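You operate a simulated robot arm through the tools that you are given. There is no shell and no other tool. Be economical: measure what you need, move in short steps, check, and stop when the job is done.

The job below is to be done with a simulated robot arm. You get a single attempt, and the scene is never put back.

## Task
Switch the ring lamp on, move the glass to the coaster and dust where it stood.
Fine: red key for on, the lamp stays on high; use the purple cloth and put it back where it lay. Set down upright: glass with the black band. What is to be rubbed or washed off counts as gone when no trace of it is left.
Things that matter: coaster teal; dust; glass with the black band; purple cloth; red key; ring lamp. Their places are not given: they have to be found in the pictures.

The check looks at the end state, three seconds after you hand in, the way a careful person would. Anything else that was tipped, shoved, dropped, spilled or broken makes it a failure. Flat cloth is picked up by pressing the open fingertips on it (5 to 10 N) and closing them slowly along it; thin cloth reads only 2 to 8 mm in the jaws.

## Robot
A 7-joint arm with a two-finger parallel gripper, fixed in place. Base frame: the origin is at the foot of the arm, x ahead of it, y to its left, z up; the work surface is at about z = 82.4. Units: cm, degrees, N and s.
With the tool pointing down near the work surface it reaches from about 30 to 70 cm from the base axis. Its first joint turns from -66.0 to 66.0 degrees. Payload 1.57 kg.
The tool frame sits at the grasp point between the pads (the TCP): z along the fingers, y along the line on which they close. The tips reach 3 cm beyond it. The gripper opens to 11 cm. The fingers are 2.4 cm wide and 1.2 cm thick; the gripper's body (4.8 by 11.2 cm) begins 7.8 cm behind the TCP.
Orientation is told as [roll, pitch, yaw] about the base's x, y, z axes, in that order, counted from this pose: with the fingers straight down and closing along the base's y, the tool's x points along the base's -x, its y along +y and its z along -z.

## Interface
- The arm moves only by the tool servo_tool. Its argument "increments" is a list of rows, each a list of 7 numbers: the shift along the base's x, y, z in cm, then the turn, a rotation vector about the base's x, y, z in degrees, then the closure, from 0 (fully open) to 1 (shut). In form: [[x, y, z, wx, wy, wz, hand], ...]. A call has 1 to 12 rows; each row shifts and turns the commanded pose from where the row before left it. A row lasts 0.2 s, in which the tool goes at most 5 cm and 8.6 degrees; a call with a longer step from one row to the next is refused whole, and so is a gripper value outside its range. A pose out of reach is approached as far as the arm can. The call stops where the force on the tool passes 50 N (or 10 N more than at its start, if that is more) or the arm is blocked; 0.2 s more then pass. Each finger travels about 10.8 cm/s and halts on what it meets, pressing with about 43 N; the grip force reading is that of the motor and also rises with nothing between the fingers. The clock runs only during rows and for 0.2 s after the last one: add rows that do not move to give the fingers time. The reply holds the time, the measured pose of the TCP, the force on the tool along the base axes, the opening and the grip force, in the units named above and with some noise, with the torque about the TCP (base axes, N m) and any sound that the robot's microphone picked up, and new pictures: "show" is both (left out), scene, wrist or none.
- Cameras (640 x 400 px; columns grow to the right, rows downward): "scene" is fixed at [17.44, -39.68, 140.71]; the picture's right is [0.71, -0.71, 0.00], its down [-0.38, -0.38, -0.84] and it looks along [0.60, 0.60, -0.54] (base axes); focal length 326 px, centre (320, 200). "wrist" rides on the gripper at [7, 1.6, -14.1] in the tool frame; the picture's right is [-0.23, 0.97, 0.00], its down [-0.85, -0.20, -0.48] and it looks along [-0.47, -0.11, 0.88] (tool axes); focal length 222 px, centre (320, 200).
- measure_at(camera, pixels): for up to 12 pixels [column, row] of the newest picture of that camera ("zoom" is the newest enlarged one), the place [x, y, z] in the base frame of the surface seen there, good to about 0.2 cm. The clock stands still meanwhile.
- enlarge(camera, box): a new picture of the part [left, top, right, bottom] of that camera's present view, enlarged. The clock stands still meanwhile.
- sign_off(): hands the job in; it is judged then, once.

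Keep the steps short. Do not move on a guess: measure, check each grasp and each placing, and mend mistakes. In all there are 80 turns and 200 pictures (those below and enlarged ones count). Leave the gripper open and the arm clear of the work at the hand-in unless told otherwise, and finish with a single line.

The tools are called after "Emit:" as a command line: name --pt "numbers of a row" for each row, then --argument value for the rest, lists and objects as JSON in quotes. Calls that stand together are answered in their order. servo_tool: Moves the arm, as the interface text tells. Its arguments: {"type":"object","properties":{"increments":{"type":"array","items":{"type":"array","items":{"type":"number"}}},"show":{"type":"string","enum":["both","scene","wrist","none"]}},"required":["increments"]} The other tools are called the same way: measure_at (camera, pixels) gives the place of the surface under pixels of a picture; enlarge (camera, box) takes an enlarged picture of a part of a camera's view; sign_off () hands the job in.

At the start:

```text
time: 0.0
tcp_pos: [45.17, -9.78, 120.53]
tcp_rot: [0.0, 0.0, 0.0]
ft_force: [-1.0, -0.6, 0.4]
moment: [0.01, 0.0, 0.0]
opening: 10.99
gripper_force: 0.0
```

scene: 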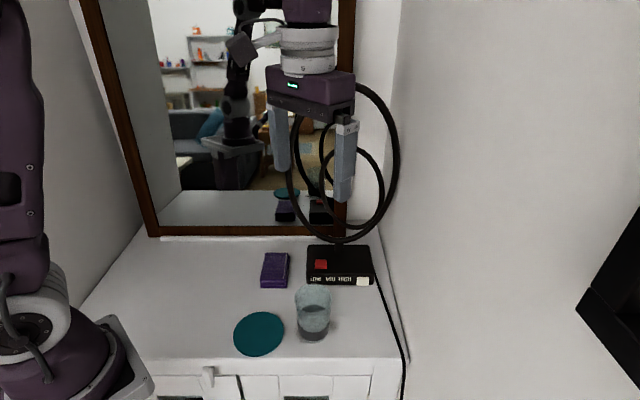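
wrist: 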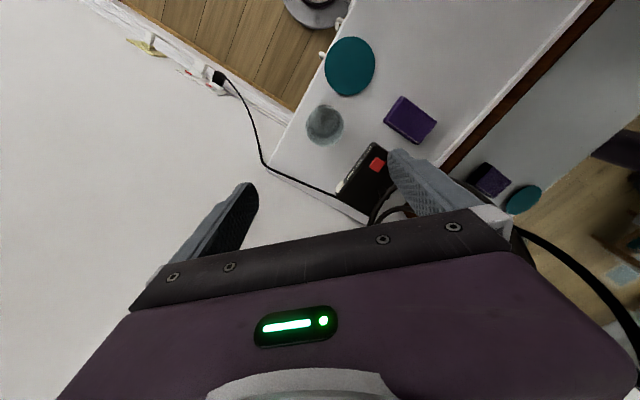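

I see the coaster near (259,334), the glass near (313,313), the cloth near (275,270) and the lamp base with a red key near (320,264). I'll enlarge that area and measure.

Emit:
enlarge --camera "scene" --box '[220, 230, 400, 370]'

Emit:
measure_at --camera "scene" --pixels '[[259, 334], [235, 334], [283, 334], [275, 268], [320, 264], [362, 281], [345, 255], [313, 292], [313, 335], [200, 300], [382, 340], [340, 225]]'

Emit:
enlarge --camera "wrist" --box '[260, 20, 460, 220]'

```text
2.86 times, centred on (310, 300) of scene
```

zoom: 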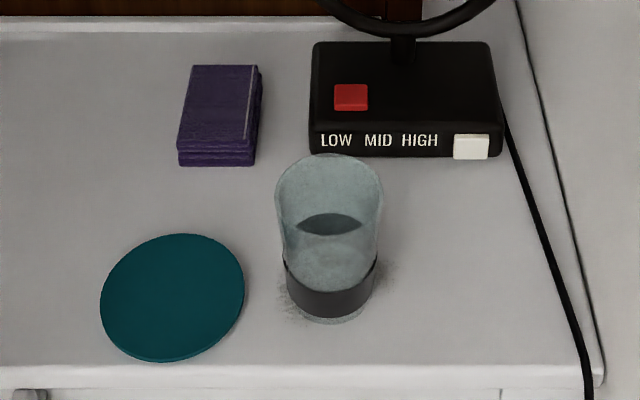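

```text
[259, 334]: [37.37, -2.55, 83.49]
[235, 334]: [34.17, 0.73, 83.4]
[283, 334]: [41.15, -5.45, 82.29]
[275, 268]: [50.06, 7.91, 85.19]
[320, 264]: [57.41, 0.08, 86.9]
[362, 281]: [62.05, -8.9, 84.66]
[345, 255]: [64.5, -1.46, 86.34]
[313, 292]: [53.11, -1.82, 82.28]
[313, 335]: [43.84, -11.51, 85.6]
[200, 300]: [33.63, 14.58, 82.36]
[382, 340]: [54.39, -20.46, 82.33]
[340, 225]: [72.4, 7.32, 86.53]
```

```text
2.00 times, centred on (360, 120) of wrist
```

zoom: 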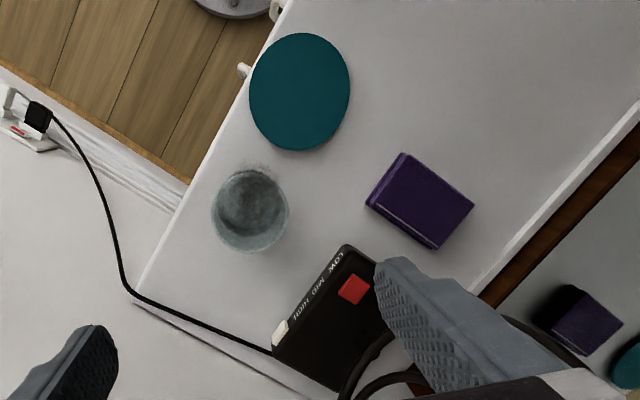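

The zoom shows LOW/MID/HIGH printing, the red key and a white tab on the HIGH side. Dust surrounds the glass's foot. I'll take closer views of the panel and the glass.

Emit:
enlarge --camera "scene" --box '[300, 235, 380, 290]'

Emit:
enlarge --camera "scene" --box '[280, 275, 350, 350]'

Emit:
measure_at --camera "wrist" --pixels '[[307, 127], [342, 127], [325, 107], [325, 143], [325, 125], [350, 67], [376, 68], [325, 66], [401, 98], [434, 125], [417, 143], [384, 122]]'

```text
7.27 times, centred on (340, 262) of scene
```

zoom: 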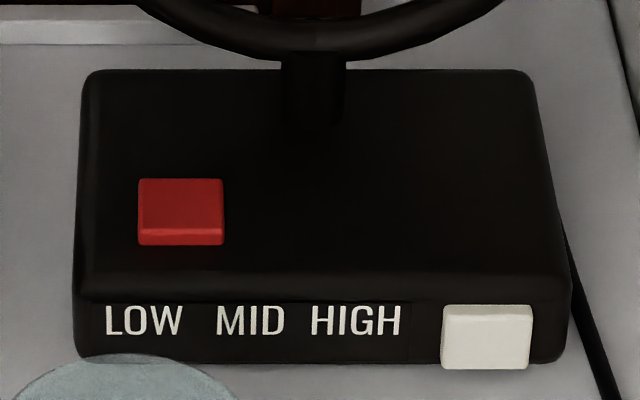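

```text
5.33 times, centred on (315, 312) of scene
```

zoom: 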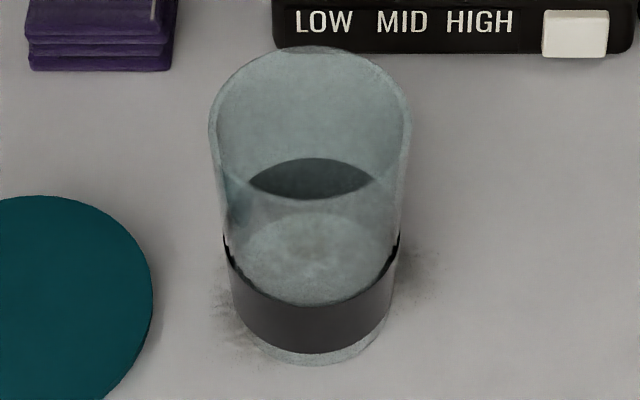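

```text
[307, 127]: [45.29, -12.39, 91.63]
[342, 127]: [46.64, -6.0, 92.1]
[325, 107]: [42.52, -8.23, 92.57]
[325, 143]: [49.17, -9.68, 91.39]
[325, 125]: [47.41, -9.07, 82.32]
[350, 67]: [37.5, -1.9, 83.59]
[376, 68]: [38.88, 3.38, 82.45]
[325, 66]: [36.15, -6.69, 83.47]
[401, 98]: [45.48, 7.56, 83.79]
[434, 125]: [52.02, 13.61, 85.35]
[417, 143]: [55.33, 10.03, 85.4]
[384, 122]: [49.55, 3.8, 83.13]
```

The glass's rim is centred near (45.9,-9.1) at z≈92, and the coaster near (37.4,-2.2) with its top at z≈83.5. Before pressing the key I'll measure the ring, the pole and the key's outline.

Emit:
measure_at --camera "scene" --pixels '[[339, 248], [343, 241], [397, 140], [290, 190], [367, 89], [318, 260], [327, 261], [320, 266], [361, 277], [382, 180], [313, 250], [372, 270]]'

Emit:
enlarge --camera "scene" --box '[250, 40, 410, 250]'

```text
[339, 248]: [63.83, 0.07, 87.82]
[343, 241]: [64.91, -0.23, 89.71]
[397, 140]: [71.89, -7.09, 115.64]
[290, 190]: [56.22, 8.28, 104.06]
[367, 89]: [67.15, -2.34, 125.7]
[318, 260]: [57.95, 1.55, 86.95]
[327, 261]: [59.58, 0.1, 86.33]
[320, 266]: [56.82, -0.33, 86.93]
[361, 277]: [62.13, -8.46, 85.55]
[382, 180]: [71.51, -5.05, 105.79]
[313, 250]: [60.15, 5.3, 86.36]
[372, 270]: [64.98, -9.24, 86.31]
```

```text
1.90 times, centred on (330, 145) of scene
```

zoom: 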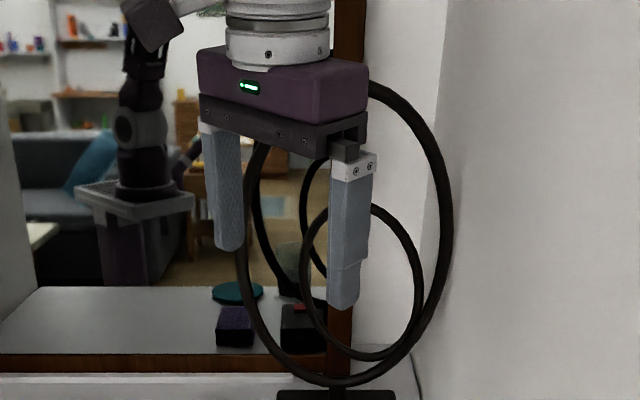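

The ring's front face lies about 4.8 cm behind the red key, so I'll yaw the hand 45° and lean it 20° back from the ring. I'll close the fingers and stop in front of the lamp to check.

Emit:
servo_tool --pt "0.5 0.5 -1 0 0 7.5 0.5" --pt "0.5 0.5 -1 0 0 7.5 1" --pt "0.5 0.5 -1 0 0 7.5 1" --pt "0.5 0.5 -1 0 0 7.5 1" --pt "0.5 0.5 -1 0 0 7.5 1" --pt "0.5 0.5 -1 0 0 7.5 1" --pt "1 1 -1 4.71 -4.71 0 1" --pt "1 1 -1 4.71 -4.71 0 1" --pt "1 1 -2 4.71 -4.71 0 1"

```text
time: 2.0
tcp_pos: [51.12, -3.87, 110.55]
tcp_rot: [0.0, -20.1, 45.0]
ft_force: [-0.5, 0.3, 0.6]
moment: [0.02, 0.02, 0.0]
opening: 0.0
gripper_force: 21.3
```

scene: 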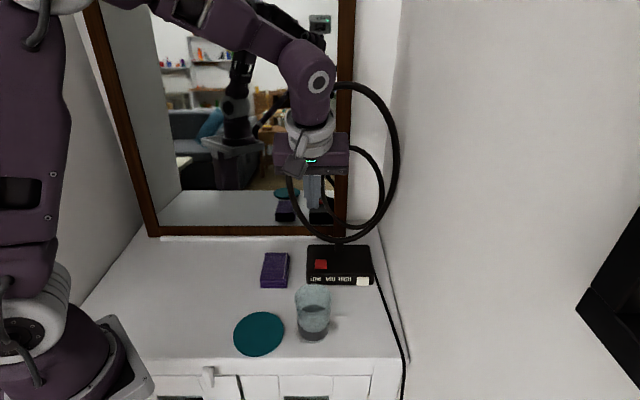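
wrist: 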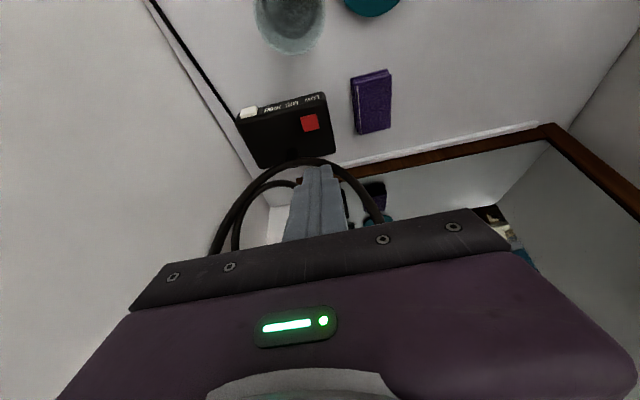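

The tilt is right and the hand is clear of the ring. I'll measure the key at (310,122) in the wrist picture.

Emit:
measure_at --camera "wrist" --pixels '[[310, 122], [302, 117], [317, 115], [319, 128], [305, 130], [249, 112], [330, 152], [262, 165]]'

Emit:
enlarge --camera "wrist" --box '[220, 80, 360, 180]'

```text
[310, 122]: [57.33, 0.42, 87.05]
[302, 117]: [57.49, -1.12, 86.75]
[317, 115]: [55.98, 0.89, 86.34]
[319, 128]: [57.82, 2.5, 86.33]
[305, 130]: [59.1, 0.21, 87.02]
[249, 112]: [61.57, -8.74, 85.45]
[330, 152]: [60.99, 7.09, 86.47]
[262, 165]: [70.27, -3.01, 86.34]
```

```text
4.00 times, centred on (290, 130) of wrist
```

zoom: 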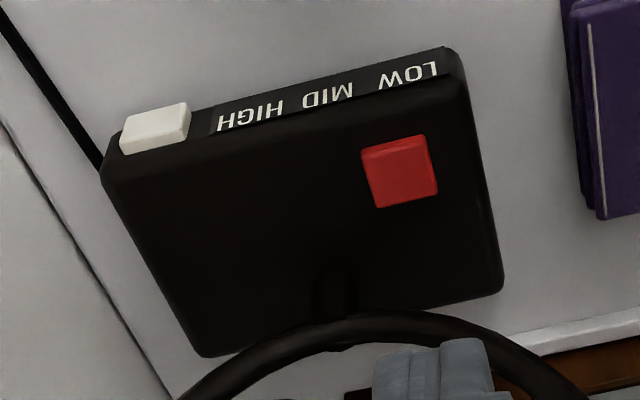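

The key's centre is about (57.5, 0.5, 87.0). I'll go to about 3 cm above it.

Emit:
servo_tool --pt "1.3 0.9 -3.5 0 0 0 1" --pt "1.3 0.9 -3.5 0 0 0 1" --pt "1.3 0.9 -3.5 0 0 0 1" --pt "1.3 0.9 -3.5 0 0 0 1" --pt "1.3 0.9 -3.3 0 0 0 1" --pt "0 0 0 0 0 0 1"

```text
time: 3.4
tcp_pos: [57.75, 0.55, 93.31]
tcp_rot: [-0.1, -20.1, 45.0]
ft_force: [0.3, 0.3, -1.3]
moment: [0.0, -0.04, 0.01]
opening: 0.02
gripper_force: 21.6
```

scene: 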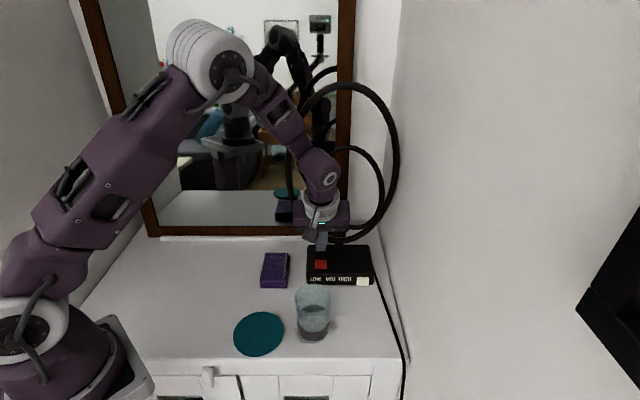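
wrist: 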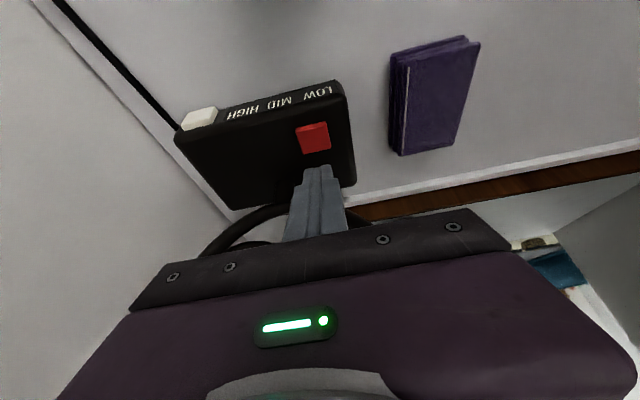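

The tips sit just above the key, so I'll lower in small steps while watching the force.

Emit:
servo_tool --pt "0 0 -1.3 0 0 0 1" --pt "0 0 -1.2 0 0 0 1" --pt "0 0 -0.4 0 0 0 1" --pt "0 0 -0.2 0 0 0 1"

```text
time: 4.4
tcp_pos: [57.63, 0.64, 90.27]
tcp_rot: [0.0, -20.0, 45.0]
ft_force: [0.8, -0.2, 0.2]
moment: [0.0, 0.05, -0.01]
opening: 0.01
gripper_force: 21.4
```

scene: 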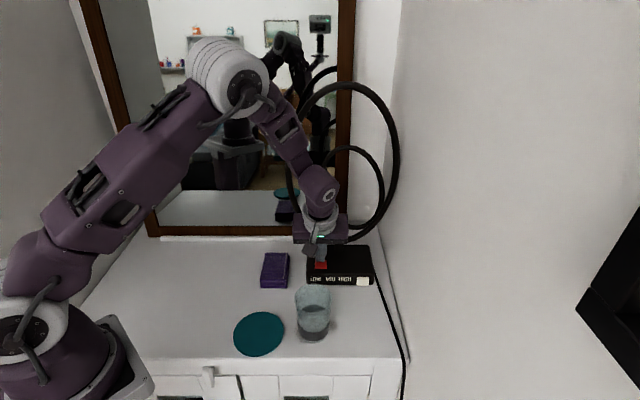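
wrist: 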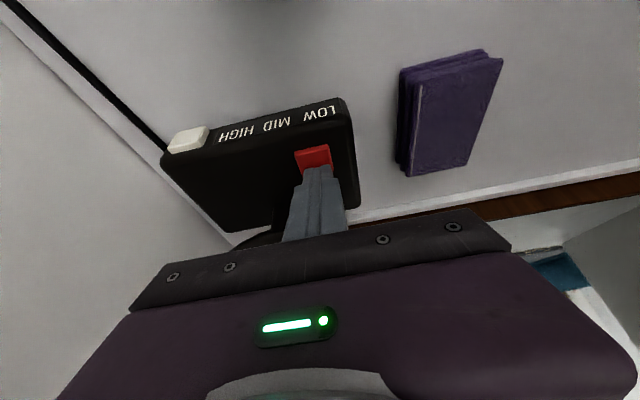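

The tip is just touching the key, with no force yet. I'll press further in 0.15 cm steps.

Emit:
servo_tool --pt "0 0 -0.15 0 0 0 1" --pt "0 0 -0.15 0 0 0 1" --show "scene"

```text
time: 5.0
tcp_pos: [57.62, 0.48, 89.85]
tcp_rot: [0.0, -20.0, 44.9]
ft_force: [1.7, -0.5, 1.8]
moment: [0.01, 0.0, -0.02]
opening: 0.01
gripper_force: 21.6
heard: click
```

scene: 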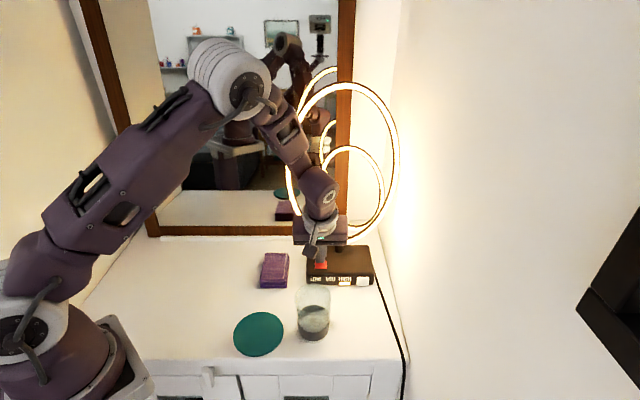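

A click sounded and the lamp is on. I'll lift off straight up and look at the level indication.

Emit:
servo_tool --pt "0 0 1 0 0 0 1" --pt "-0.4 -0.4 3 0 0 0 1" --pt "-1 -1 4 0 0 0 1" --pt "-1.5 -1.5 4 0 0 0 1" --pt "-2 -2 4 0 0 0 1"

Emit:
enlarge --camera "scene" --box '[300, 235, 380, 290]'

```text
time: 6.2
tcp_pos: [52.53, -4.32, 105.97]
tcp_rot: [0.0, -20.1, 45.0]
ft_force: [-0.2, 0.6, -0.1]
moment: [0.02, -0.01, -0.02]
opening: 0.01
gripper_force: 21.1
```

scene: 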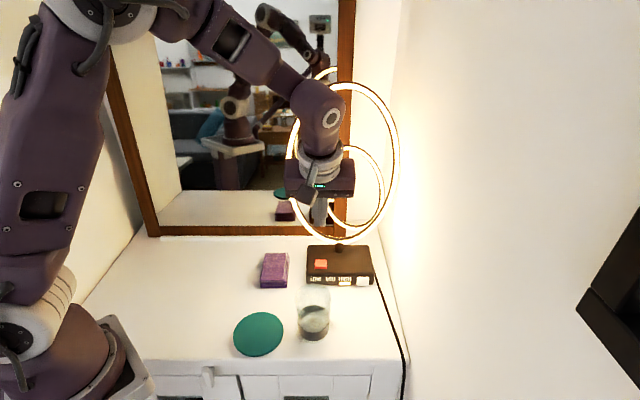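
wrist: 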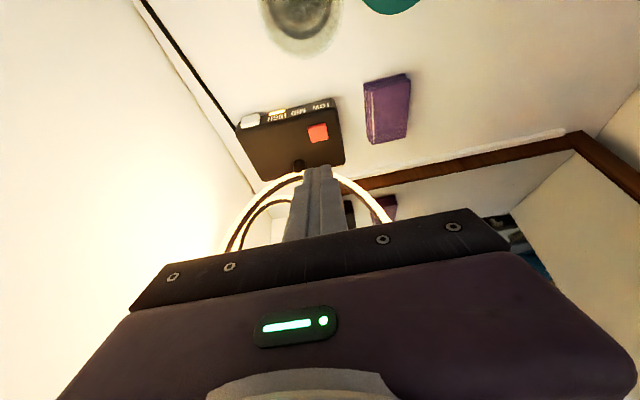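

```text
7.27 times, centred on (340, 262) of scene
```

zoom: 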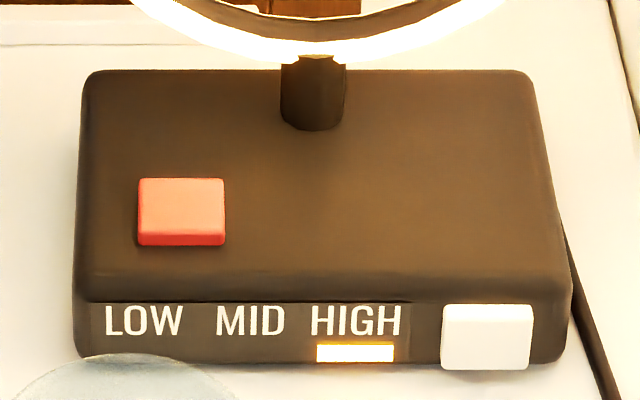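

HIGH is lit on the panel. Next I'll remove the tilt, open the fingers and move above the glass.

Emit:
servo_tool --pt "-2.2 -1.6 0 -4.71 4.71 0 0.5" --pt "-2.2 -1.6 0 -4.71 4.71 0 0" --pt "-2.2 -1.6 -1 -4.71 4.71 0 0" --pt "0 0 0 0 0 0 0" --pt "0 0 0 0 0 0 0"

Emit:
enlarge --camera "wrist" --box '[220, 0, 440, 200]'

```text
time: 7.4
tcp_pos: [46.11, -9.05, 104.89]
tcp_rot: [0.0, 0.1, 45.1]
ft_force: [0.2, 0.2, 0.0]
moment: [0.02, -0.02, -0.01]
opening: 11.02
gripper_force: 0.1
```

scene: 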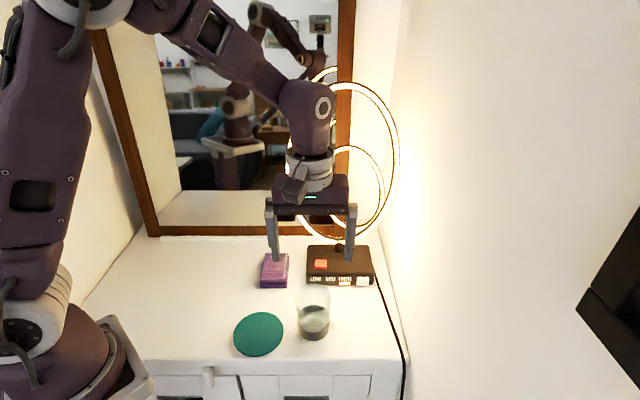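
wrist: 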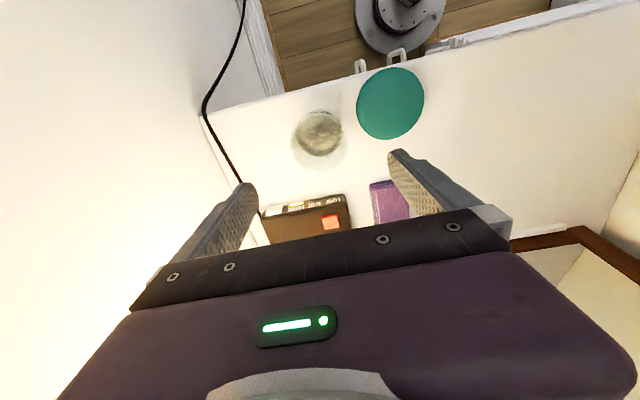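

```text
2.00 times, centred on (330, 100) of wrist
```

zoom: 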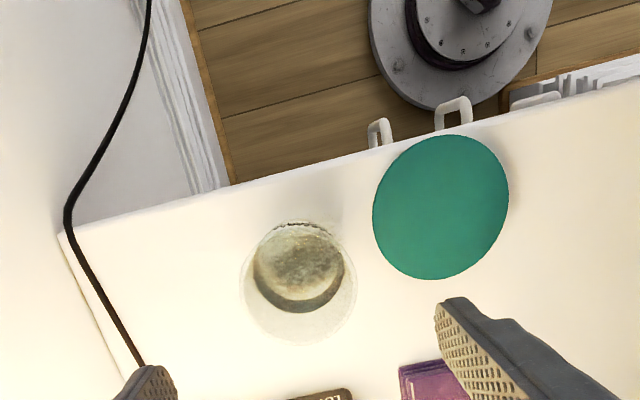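

I can see the glass's rim faintly in the zoom, about columns 243–357. I'll measure rim points, the coaster and the base.

Emit:
measure_at --camera "zoom" --pixels '[[244, 288], [356, 288], [300, 340], [256, 325], [346, 325], [300, 265], [300, 226], [441, 208], [374, 212], [507, 204], [440, 137], [441, 277]]'

Emit:
enlarge --camera "scene" --box '[280, 275, 350, 350]'

```text
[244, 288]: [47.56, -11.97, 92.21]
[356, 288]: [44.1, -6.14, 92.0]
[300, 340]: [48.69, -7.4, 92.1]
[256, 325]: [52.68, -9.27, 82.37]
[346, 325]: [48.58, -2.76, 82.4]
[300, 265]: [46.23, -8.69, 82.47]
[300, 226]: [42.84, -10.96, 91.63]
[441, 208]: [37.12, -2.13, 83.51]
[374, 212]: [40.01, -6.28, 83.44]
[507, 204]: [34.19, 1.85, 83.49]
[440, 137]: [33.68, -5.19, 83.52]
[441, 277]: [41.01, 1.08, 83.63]
```

```text
5.33 times, centred on (315, 312) of scene
```

zoom: 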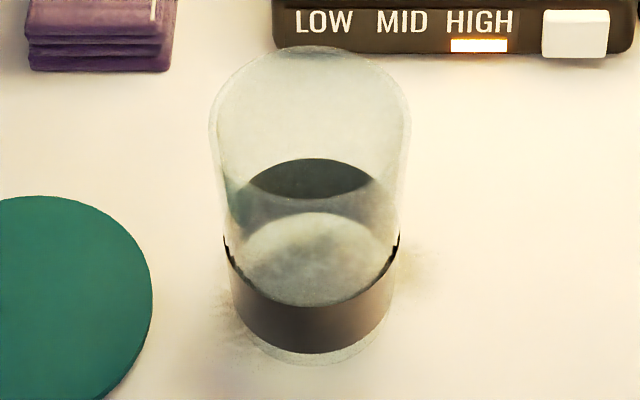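

The glass centre is (45.8,-9.1) and the coaster centre (37.2,-2.15) with its top at 83.5. I'll lower around the glass to TCP z=88.

Emit:
servo_tool --pt "-0.3 -0.05 -4 0 0 0 0" --pt "0 0 -4 0 0 0 0" --pt "0 0 -4 0 0 0 0" --pt "0 0 -3 0 0 0 0" --pt "0 0 -1.9 0 0 0 0" --pt "0 0 0 0 0 0 0"

Emit:
enlarge --camera "scene" --box '[240, 230, 380, 360]'

```text
time: 8.8
tcp_pos: [45.8, -9.02, 87.93]
tcp_rot: [0.0, -0.1, 45.0]
ft_force: [-0.3, -0.2, -0.7]
moment: [0.0, -0.03, 0.01]
opening: 10.99
gripper_force: 0.1
```

scene: 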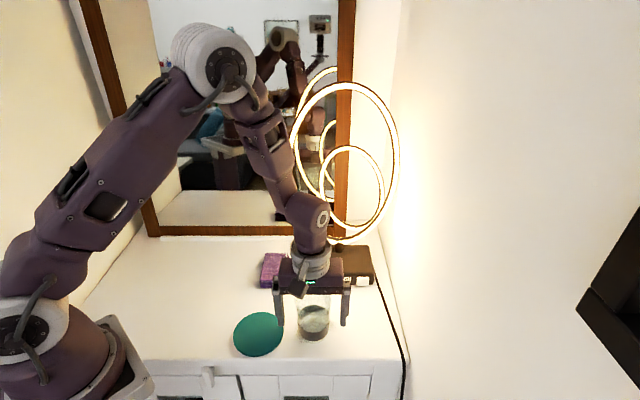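
wrist: 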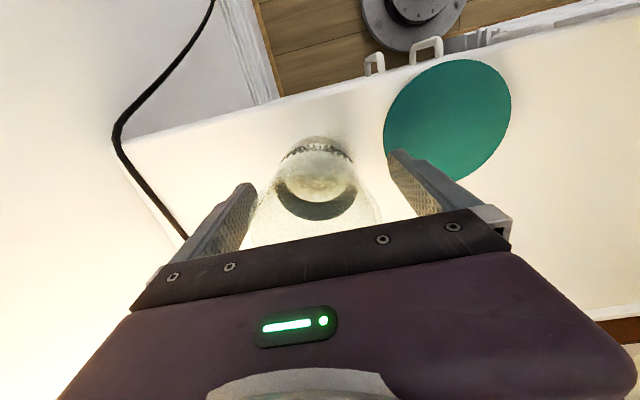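

```text
3.08 times, centred on (310, 295) of scene
```

zoom: 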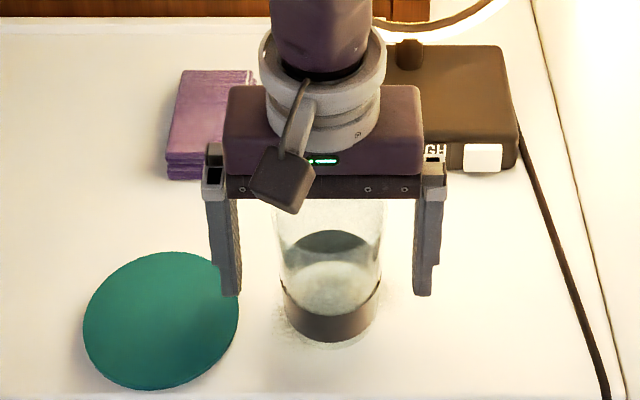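

The glass stands midway between the fingers. I'll close them slowly.

Emit:
servo_tool --pt "0 0 0 0 0 0 0.2" --pt "0 0 0 0 0 0 0.3" --pt "0 0 0 0 0 0 0.36" --pt "0 0 0 0 0 0 0.4" --pt "0 0 0 0 0 0 0.45" --pt "0 0 0 0 0 0 0.5" --pt "0 0 0 0 0 0 0.5" --show "wrist"

```text
time: 10.4
tcp_pos: [45.86, -9.16, 87.98]
tcp_rot: [0.0, 0.0, 45.0]
ft_force: [0.6, -0.3, 2.8]
moment: [0.01, -0.01, 0.03]
opening: 7.08
gripper_force: 43.4
```

wrist: 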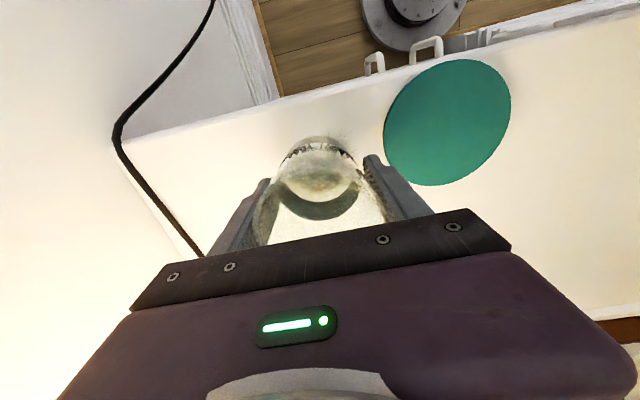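

The fingers hold at 7.08 cm with 43 N. I'll lift 4 cm straight up and check.

Emit:
servo_tool --pt "0 0 0.5 0 0 0 0.5" --pt "0 0 1.5 0 0 0 0.5" --pt "0 0 2 0 0 0 0.5" --pt "0 0 0 0 0 0 0.5"

Emit:
enlarge --camera "scene" --box '[240, 230, 380, 360]'

```text
time: 11.4
tcp_pos: [45.74, -9.21, 91.9]
tcp_rot: [0.0, 0.0, 44.9]
ft_force: [0.7, 0.9, -1.9]
moment: [-0.02, 0.0, 0.01]
opening: 7.05
gripper_force: 43.1
```

scene: 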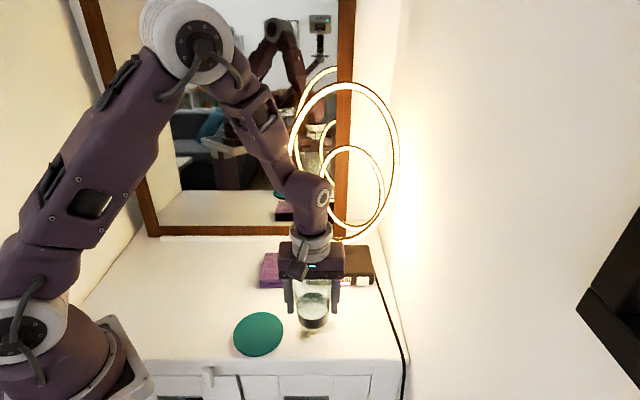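
wrist: 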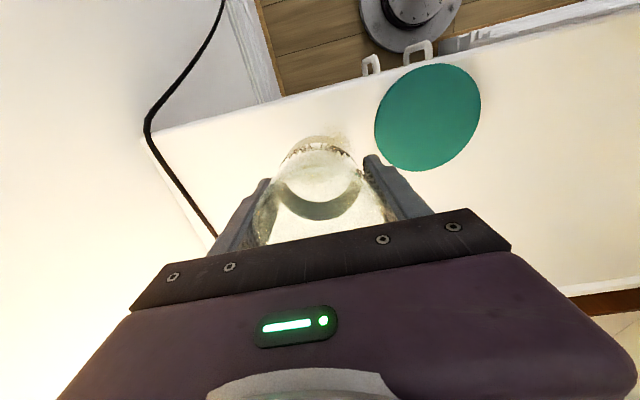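

```text
3.08 times, centred on (310, 295) of scene
```

zoom: 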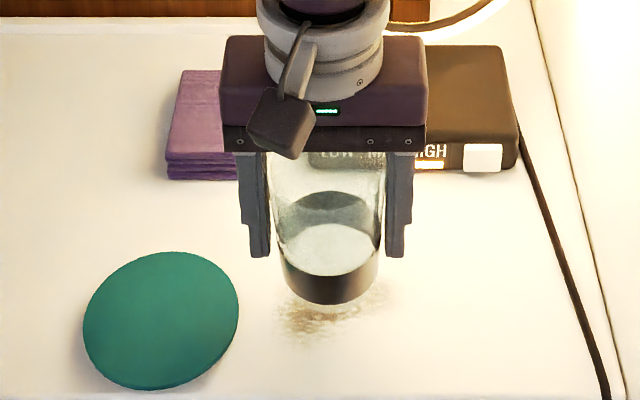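

The glass is lifted upright. I'll carry it across at this height to above the coaster centre.

Emit:
servo_tool --pt "-1.5 1.24 0.3 0 0 0 0.5" --pt "-2 1.65 0 0 0 0 0.5" --pt "-2 1.65 0 0 0 0 0.5" --pt "-2 1.65 0 0 0 0 0.5" --pt "-1.05 0.87 0 0 0 0 0.5" --pt "0 0 0 0 0 0 0.5"

Emit:
enlarge --camera "scene" --box '[200, 240, 340, 370]'

```text
time: 12.8
tcp_pos: [37.27, -2.02, 92.15]
tcp_rot: [0.0, 0.0, 45.0]
ft_force: [0.0, 0.3, -0.6]
moment: [0.01, -0.01, 0.0]
opening: 7.11
gripper_force: 43.3
```

scene: 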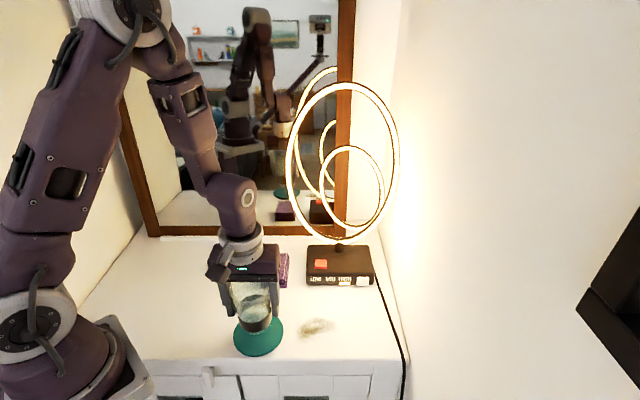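
wrist: 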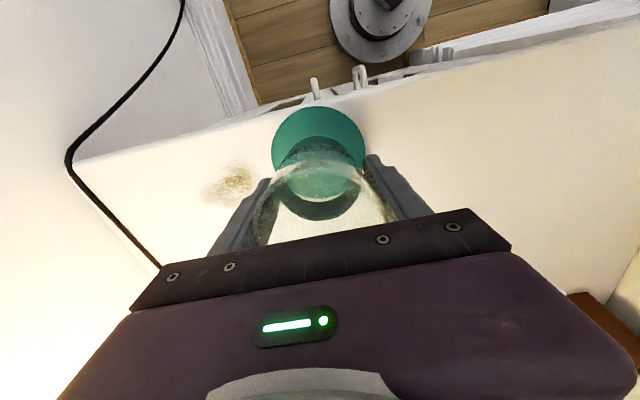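

```text
3.08 times, centred on (270, 305) of scene
```

zoom: 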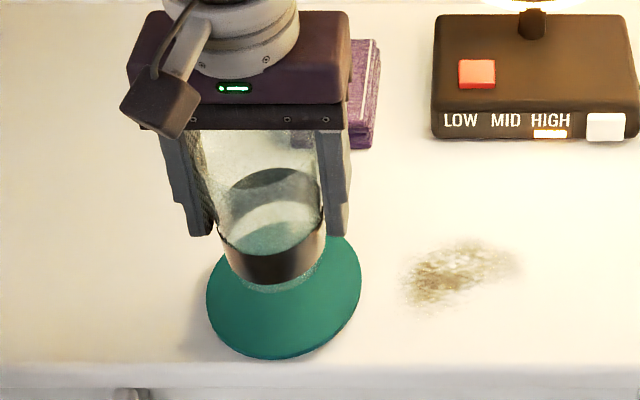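

The glass hangs over the coaster and the dust patch is bare at zoom (460,272). I'll lower to just above contact, then take small steps.

Emit:
measure_at --camera "zoom" --pixels '[[460, 272], [402, 292], [405, 272], [425, 312], [455, 238], [490, 240], [520, 262], [495, 285], [460, 297], [434, 85], [437, 138]]'

Emit:
servo_tool --pt "0 -0.05 -1.2 0 0 0 0.5" --pt "0 0 -1.2 0 0 0 0.5" --pt "0 0 -0.4 0 0 0 0.5" --pt "0 0 -0.15 0 0 0 0.5" --pt "0 0 0 0 0 0 0.5" --show "scene"

```text
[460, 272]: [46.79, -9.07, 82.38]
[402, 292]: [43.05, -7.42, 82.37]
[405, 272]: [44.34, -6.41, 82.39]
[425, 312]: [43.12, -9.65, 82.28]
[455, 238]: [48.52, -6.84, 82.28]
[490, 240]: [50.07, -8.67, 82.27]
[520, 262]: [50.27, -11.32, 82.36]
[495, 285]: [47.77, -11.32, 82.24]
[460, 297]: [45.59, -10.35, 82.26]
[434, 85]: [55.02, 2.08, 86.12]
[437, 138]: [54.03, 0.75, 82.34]
```

```text
time: 14.0
tcp_pos: [37.28, -2.17, 89.45]
tcp_rot: [0.0, 0.1, 45.1]
ft_force: [-0.1, -0.3, -1.9]
moment: [0.01, 0.02, 0.05]
opening: 7.12
gripper_force: 42.7
```

scene: 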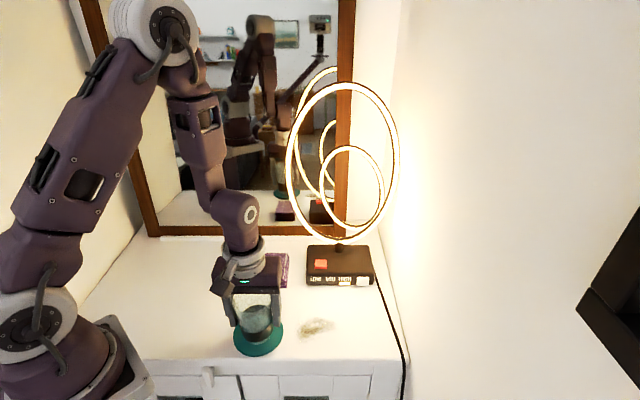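

There is no contact yet at 89.45. I'll continue in 0.15 cm steps.

Emit:
servo_tool --pt "0 0 -0.15 0 0 0 0.5" --pt "0 0 -0.15 0 0 0 0.5" --pt "0 0 0 0 0 0 0.5" --show "none"

```text
time: 14.8
tcp_pos: [37.24, -2.2, 89.14]
tcp_rot: [0.0, -0.1, 45.0]
ft_force: [2.4, -0.1, 26.1]
moment: [0.26, 0.32, 0.0]
opening: 7.09
gripper_force: 43.2
```

Contact shows as 26 N up at z=89.14, so the glass is on the coaster. I'll ease up 0.08 cm and open slowly.

Emit:
servo_tool --pt "0 0 0.08 0 0 0 0.5" --pt "0 0 0 0 0 0 0.34" --pt "0 0 0 0 0 0 0.3" --pt "0 0 0 0 0 0 0.2" --pt "0 0 0 0 0 0 0.05" --pt "0 0 0 0 0 0 0"

Emit:
enlarge --camera "scene" --box '[200, 240, 340, 370]'

```text
time: 16.2
tcp_pos: [37.28, -2.11, 89.08]
tcp_rot: [0.0, 0.0, 45.0]
ft_force: [-0.5, -0.6, -0.2]
moment: [-0.01, 0.03, 0.01]
opening: 11.02
gripper_force: 0.0
```

scene: 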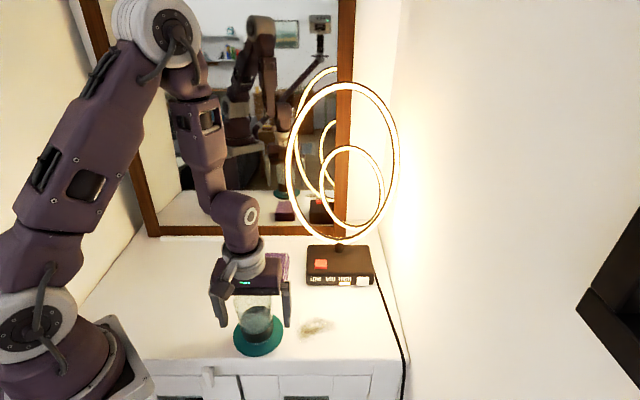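
wrist: 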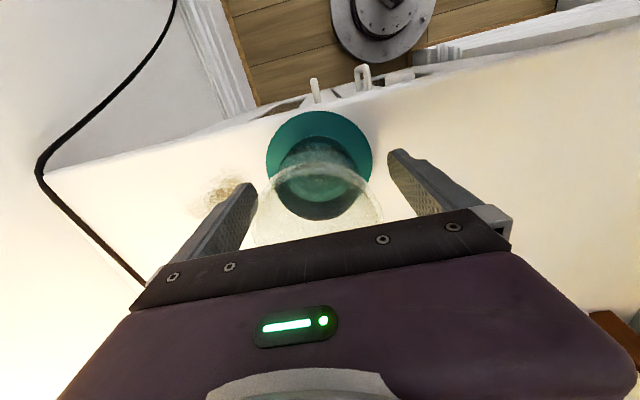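

```text
3.08 times, centred on (270, 305) of scene
```

zoom: 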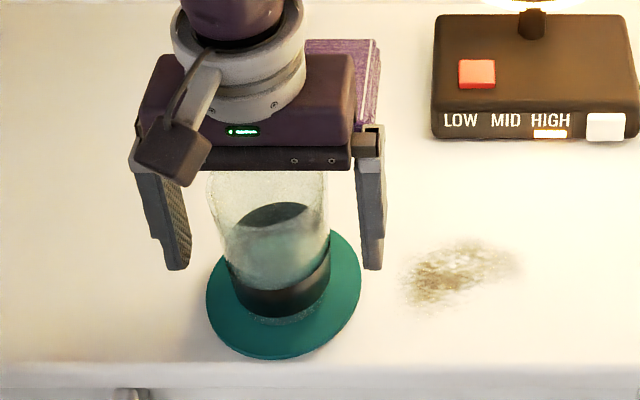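

The glass is upright on the coaster and released. I'll rise straight up, then move over the purple cloth.

Emit:
servo_tool --pt "0 0 3 0 0 0 0" --pt "0 0 5 0 0 0 0" --pt "0 0 5 0 0 0 0" --pt "1.5 1.3 2 0 0 0 0" --pt "3 2.5 0 0 0 0 0" --pt "3 2.5 0 0 0 0 0" --pt "3 2.5 0 0 0 0 0" --pt "2 1.6 0 0 0 0 0" --pt "0 0 0 0 0 0 0"

Emit:
enlarge --camera "wrist" --box '[240, 60, 400, 220]'

Emit:
enlarge --camera "scene" --box '[245, 240, 305, 300]'

```text
time: 18.2
tcp_pos: [49.65, 8.25, 104.09]
tcp_rot: [-0.1, 0.1, 45.1]
ft_force: [0.0, 0.0, 0.8]
moment: [0.0, 0.0, 0.02]
opening: 11.0
gripper_force: 0.1
```

scene: 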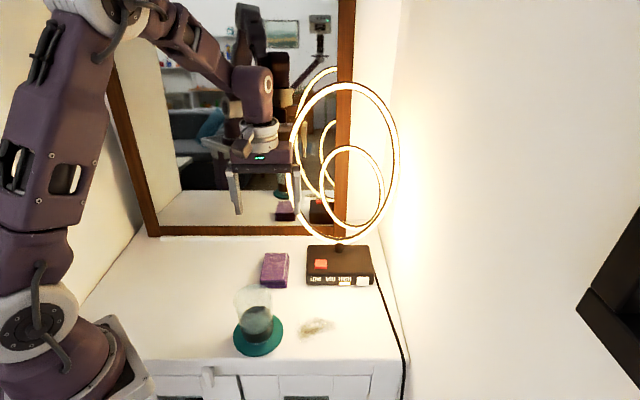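
wrist: 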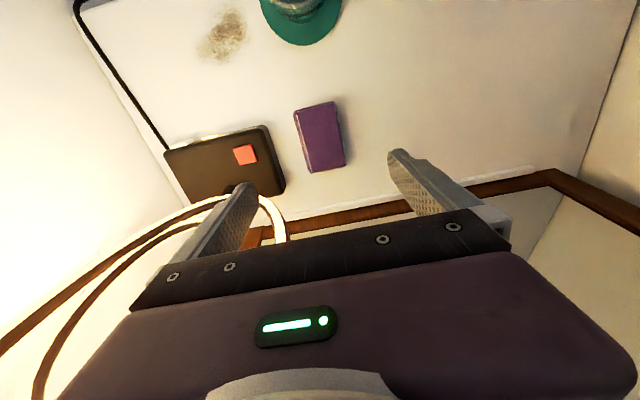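

```text
2.50 times, centred on (320, 140) of wrist
```

zoom: 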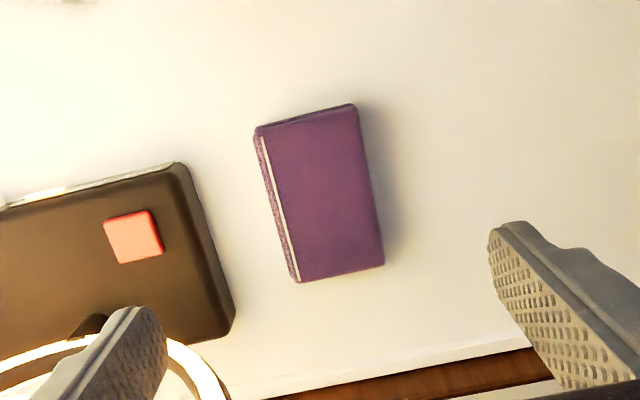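

```text
6.67 times, centred on (275, 270) of scene
```

zoom: 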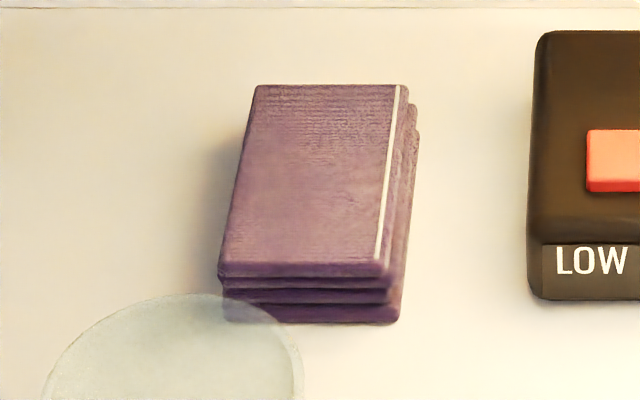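

The cloth is a folded pad three layers thick. I'll measure its corners in the zoom.

Emit:
measure_at --camera "zoom" --pixels '[[260, 92], [395, 92], [376, 264], [226, 262], [310, 175], [230, 312], [395, 318], [415, 140], [403, 280], [530, 150], [230, 330]]'

```text
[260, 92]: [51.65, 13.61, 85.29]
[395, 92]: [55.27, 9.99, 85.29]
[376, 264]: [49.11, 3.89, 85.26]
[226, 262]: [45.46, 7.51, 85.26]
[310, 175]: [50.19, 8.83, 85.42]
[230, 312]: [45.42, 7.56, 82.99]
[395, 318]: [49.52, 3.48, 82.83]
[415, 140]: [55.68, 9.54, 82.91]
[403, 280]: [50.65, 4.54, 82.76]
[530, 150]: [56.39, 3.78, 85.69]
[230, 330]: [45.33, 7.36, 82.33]
```

The pad's centre is (50.55, 8.6), about 8.6 × 5.7 cm, with its top at 85.3. I'll lower with the fingers partly open (8.6 cm), stopping first at TCP z=90.

Emit:
servo_tool --pt "0.9 0.35 -4 0 0 0 0.1" --pt "0 0 -4 0 0 0 0.22" --pt "0 0 -4 0 0 0 0.22" --pt "0 0 -2 0 0 0 0.22" --pt "0 0 0 0 0 0 0.22"

Emit:
enlarge --camera "scene" --box '[225, 200, 345, 300]'

Emit:
measure_at --camera "scene" --pixels '[[320, 350], [320, 356], [390, 345], [360, 345]]'

```text
time: 19.4
tcp_pos: [50.73, 8.52, 90.05]
tcp_rot: [0.0, 0.0, 44.9]
ft_force: [0.8, -1.3, 0.2]
moment: [0.01, -0.04, 0.0]
opening: 8.59
gripper_force: 0.0
```

scene: 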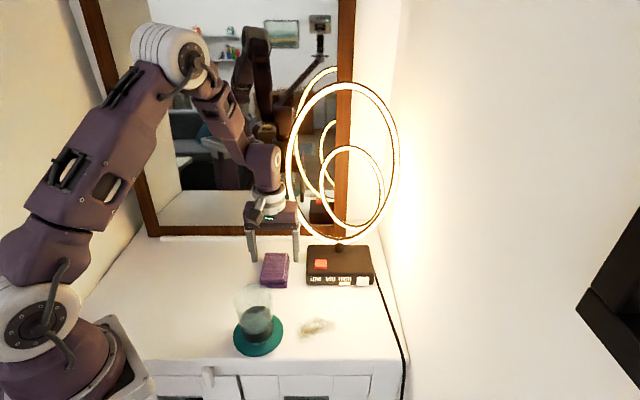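
wrist: 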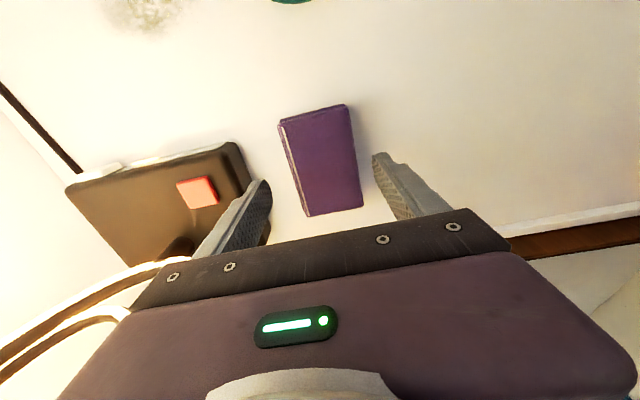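

```text
4.00 times, centred on (285, 250) of scene
```

zoom: 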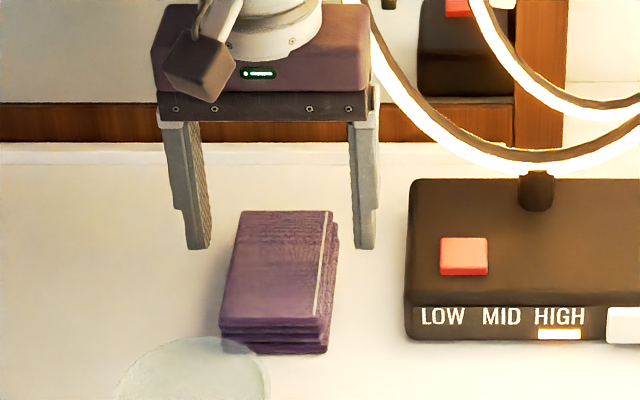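

```text
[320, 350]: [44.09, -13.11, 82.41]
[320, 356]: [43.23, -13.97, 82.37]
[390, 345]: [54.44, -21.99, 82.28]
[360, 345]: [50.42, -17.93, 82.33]
```

The fingers straddle the pad and clear the ring. I'll lower to 86.2 and close slowly.

Emit:
servo_tool --pt "-0.1 0.05 -2 0 0 0 0.22" --pt "0 0 -1.5 0 0 0 0.22" --pt "0 0 -0.35 0 0 0 0.22" --pt "0 0 0 0 0 0 0.35" --pt "0 0 0 0 0 0 0.45" --pt "0 0 0 0 0 0 0.52" --pt "0 0 0 0 0 0 0.58" --pt "0 0 0 0 0 0 0.62" --pt "0 0 0 0 0 0 0.62"

Emit:
enlarge --camera "scene" --box '[225, 200, 345, 300]'

```text
time: 21.4
tcp_pos: [50.47, 8.75, 85.95]
tcp_rot: [0.0, 0.1, 45.0]
ft_force: [-0.5, 0.7, 0.7]
moment: [0.01, -0.02, -0.02]
opening: 6.08
gripper_force: 43.9
```

scene: 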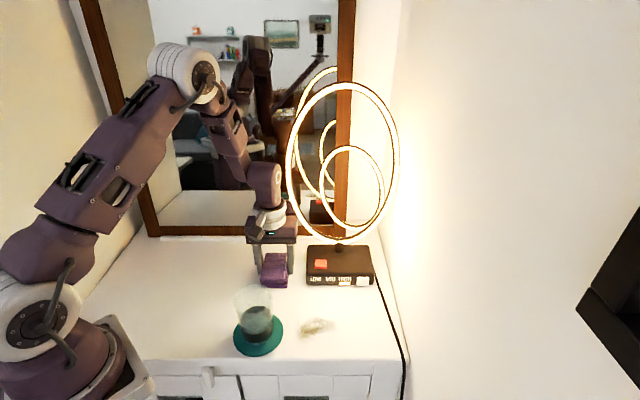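
wrist: 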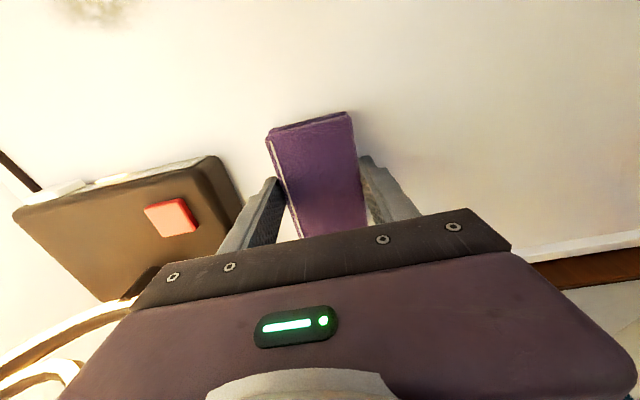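

```text
4.00 times, centred on (285, 250) of scene
```

zoom: 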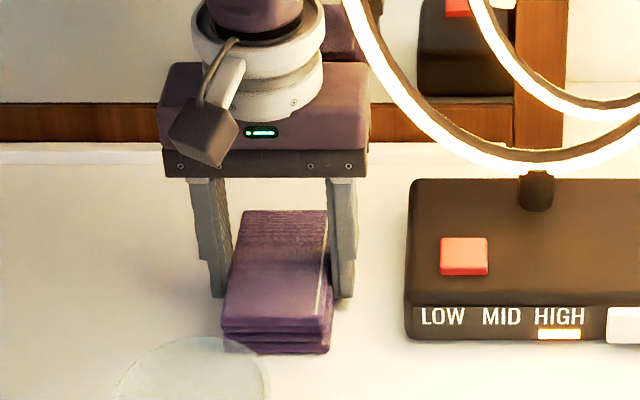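

The grip is solid at 6.08 cm with 44 N. I'll lift 12 cm straight up and confirm that the cloth comes along.

Emit:
servo_tool --pt "0 0 1 0 0 0 0.62" --pt "0 0 3 0 0 0 0.62" --pt "0 0 4 0 0 0 0.62" --pt "0 0 4 0 0 0 0.62" --pt "0 0 0 0 0 0 0.62"

Emit:
measure_at --camera "scene" --pixels '[[275, 268], [275, 280]]'

```text
time: 22.6
tcp_pos: [50.5, 8.51, 98.29]
tcp_rot: [0.1, 0.0, 45.0]
ft_force: [0.3, 0.1, -0.9]
moment: [0.06, -0.01, -0.01]
opening: 6.07
gripper_force: 43.1
```

scene: 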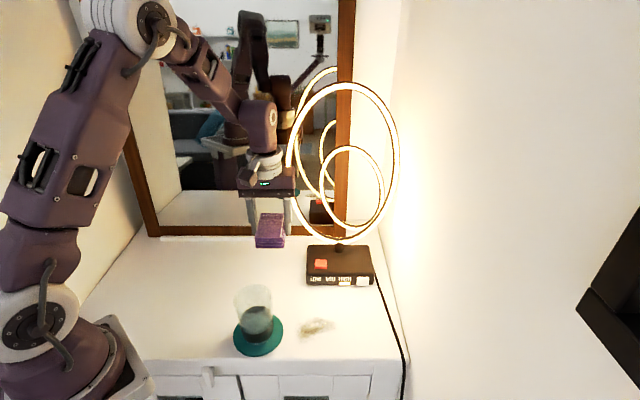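
wrist: 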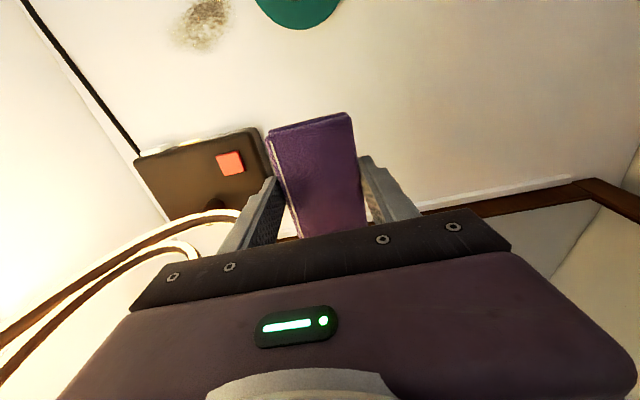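

```text
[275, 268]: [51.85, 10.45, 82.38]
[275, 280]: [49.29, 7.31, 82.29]
```

The cloth is held, with its bottom about 3.65 cm below the TCP. I'll carry it over the dust's left end and lower it to about 2 cm above the surface.

Emit:
servo_tool --pt "-1 -3 0 0 0 0 0.62" --pt "-1.2 -3.6 0 0 0 0 0.62" --pt "-1.2 -3.6 0 0 0 0 0.62" --pt "-1.2 -3.6 0 0 0 0 0.62" --pt "-0.75 -2.35 0 0 0 0 0.62" --pt "0 0 -4 0 0 0 0.62" --pt "0 0 -4 0 0 0 0.62" --pt "0 0 -2 0 0 0 0.62" --pt "0 0 0 0 0 0 0.62"

Emit:
enlarge --camera "scene" --box '[220, 220, 400, 370]'

```text
time: 24.6
tcp_pos: [45.03, -7.59, 88.13]
tcp_rot: [0.0, 0.0, 45.0]
ft_force: [-0.5, -0.4, -0.9]
moment: [0.03, 0.0, -0.02]
opening: 6.06
gripper_force: 42.9
```

scene: 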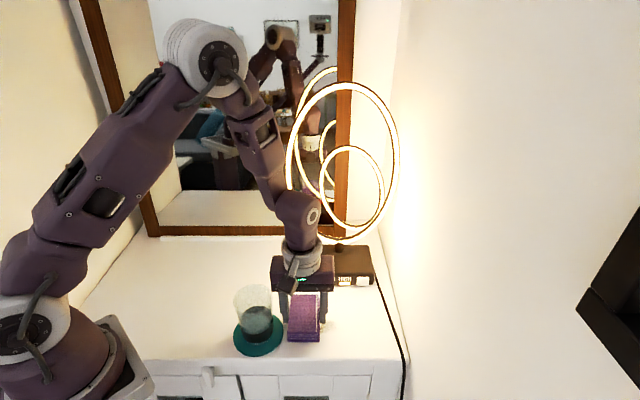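
wrist: 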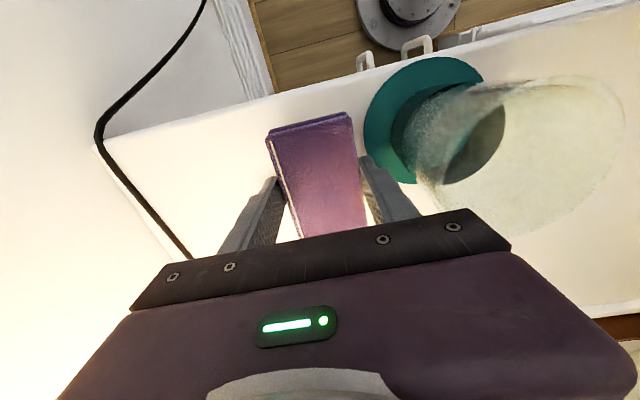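

```text
2.67 times, centred on (310, 295) of scene
```

zoom: 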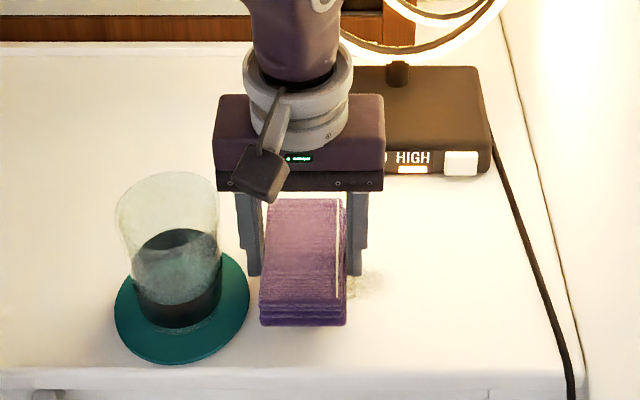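

The left finger is close to the coaster, so I'll shift 0.4 cm to the right. Then I'll lower gently until the cloth touches.

Emit:
servo_tool --pt "0.35 -0.3 0 0 0 0 0.62" --pt "0 0 -1.2 0 0 0 0.62" --pt "0 0 -0.5 0 0 0 0.62" --pt "0 0 -0.15 0 0 0 0.62" --pt "0 0 0 0 0 0 0.62" --show "none"

```text
time: 25.8
tcp_pos: [45.57, -7.81, 86.41]
tcp_rot: [0.0, 0.0, 45.0]
ft_force: [-0.3, 0.2, -0.1]
moment: [0.01, 0.01, 0.03]
opening: 6.07
gripper_force: 43.3
```

There is no contact yet, so I'll take smaller steps.

Emit:
servo_tool --pt "0 0 -0.15 0 0 0 0.62" --pt "0 0 -0.1 0 0 0 0.62" --pt "0 0 0 0 0 0 0.62" --show "none"

```text
time: 26.6
tcp_pos: [45.59, -7.75, 86.25]
tcp_rot: [0.0, -0.1, 45.0]
ft_force: [0.2, 0.0, -0.3]
moment: [-0.02, -0.04, -0.02]
opening: 6.1
gripper_force: 43.5
```

Emit:
servo_tool --pt "0 0 -0.1 0 0 0 0.62" --pt "0 0 -0.07 0 0 0 0.62" --pt "0 0 0 0 0 0 0.62" --show "none"

```text
time: 27.4
tcp_pos: [45.72, -7.78, 86.0]
tcp_rot: [-0.1, 0.0, 44.9]
ft_force: [-6.8, 4.8, 36.4]
moment: [0.26, 0.43, -0.01]
opening: 6.08
gripper_force: 43.2
```

The contact is stiff, 36 N. I'll ease up 0.1 cm and read the force.

Emit:
servo_tool --pt "0 0 0.1 0 0 0 0.62" --pt "0 0 0 0 0 0 0.62" --show "none"

```text
time: 28.0
tcp_pos: [45.58, -7.79, 86.03]
tcp_rot: [0.0, 0.0, 44.9]
ft_force: [-3.7, 2.2, 15.1]
moment: [0.08, 0.04, 0.04]
opening: 6.11
gripper_force: 43.4
```

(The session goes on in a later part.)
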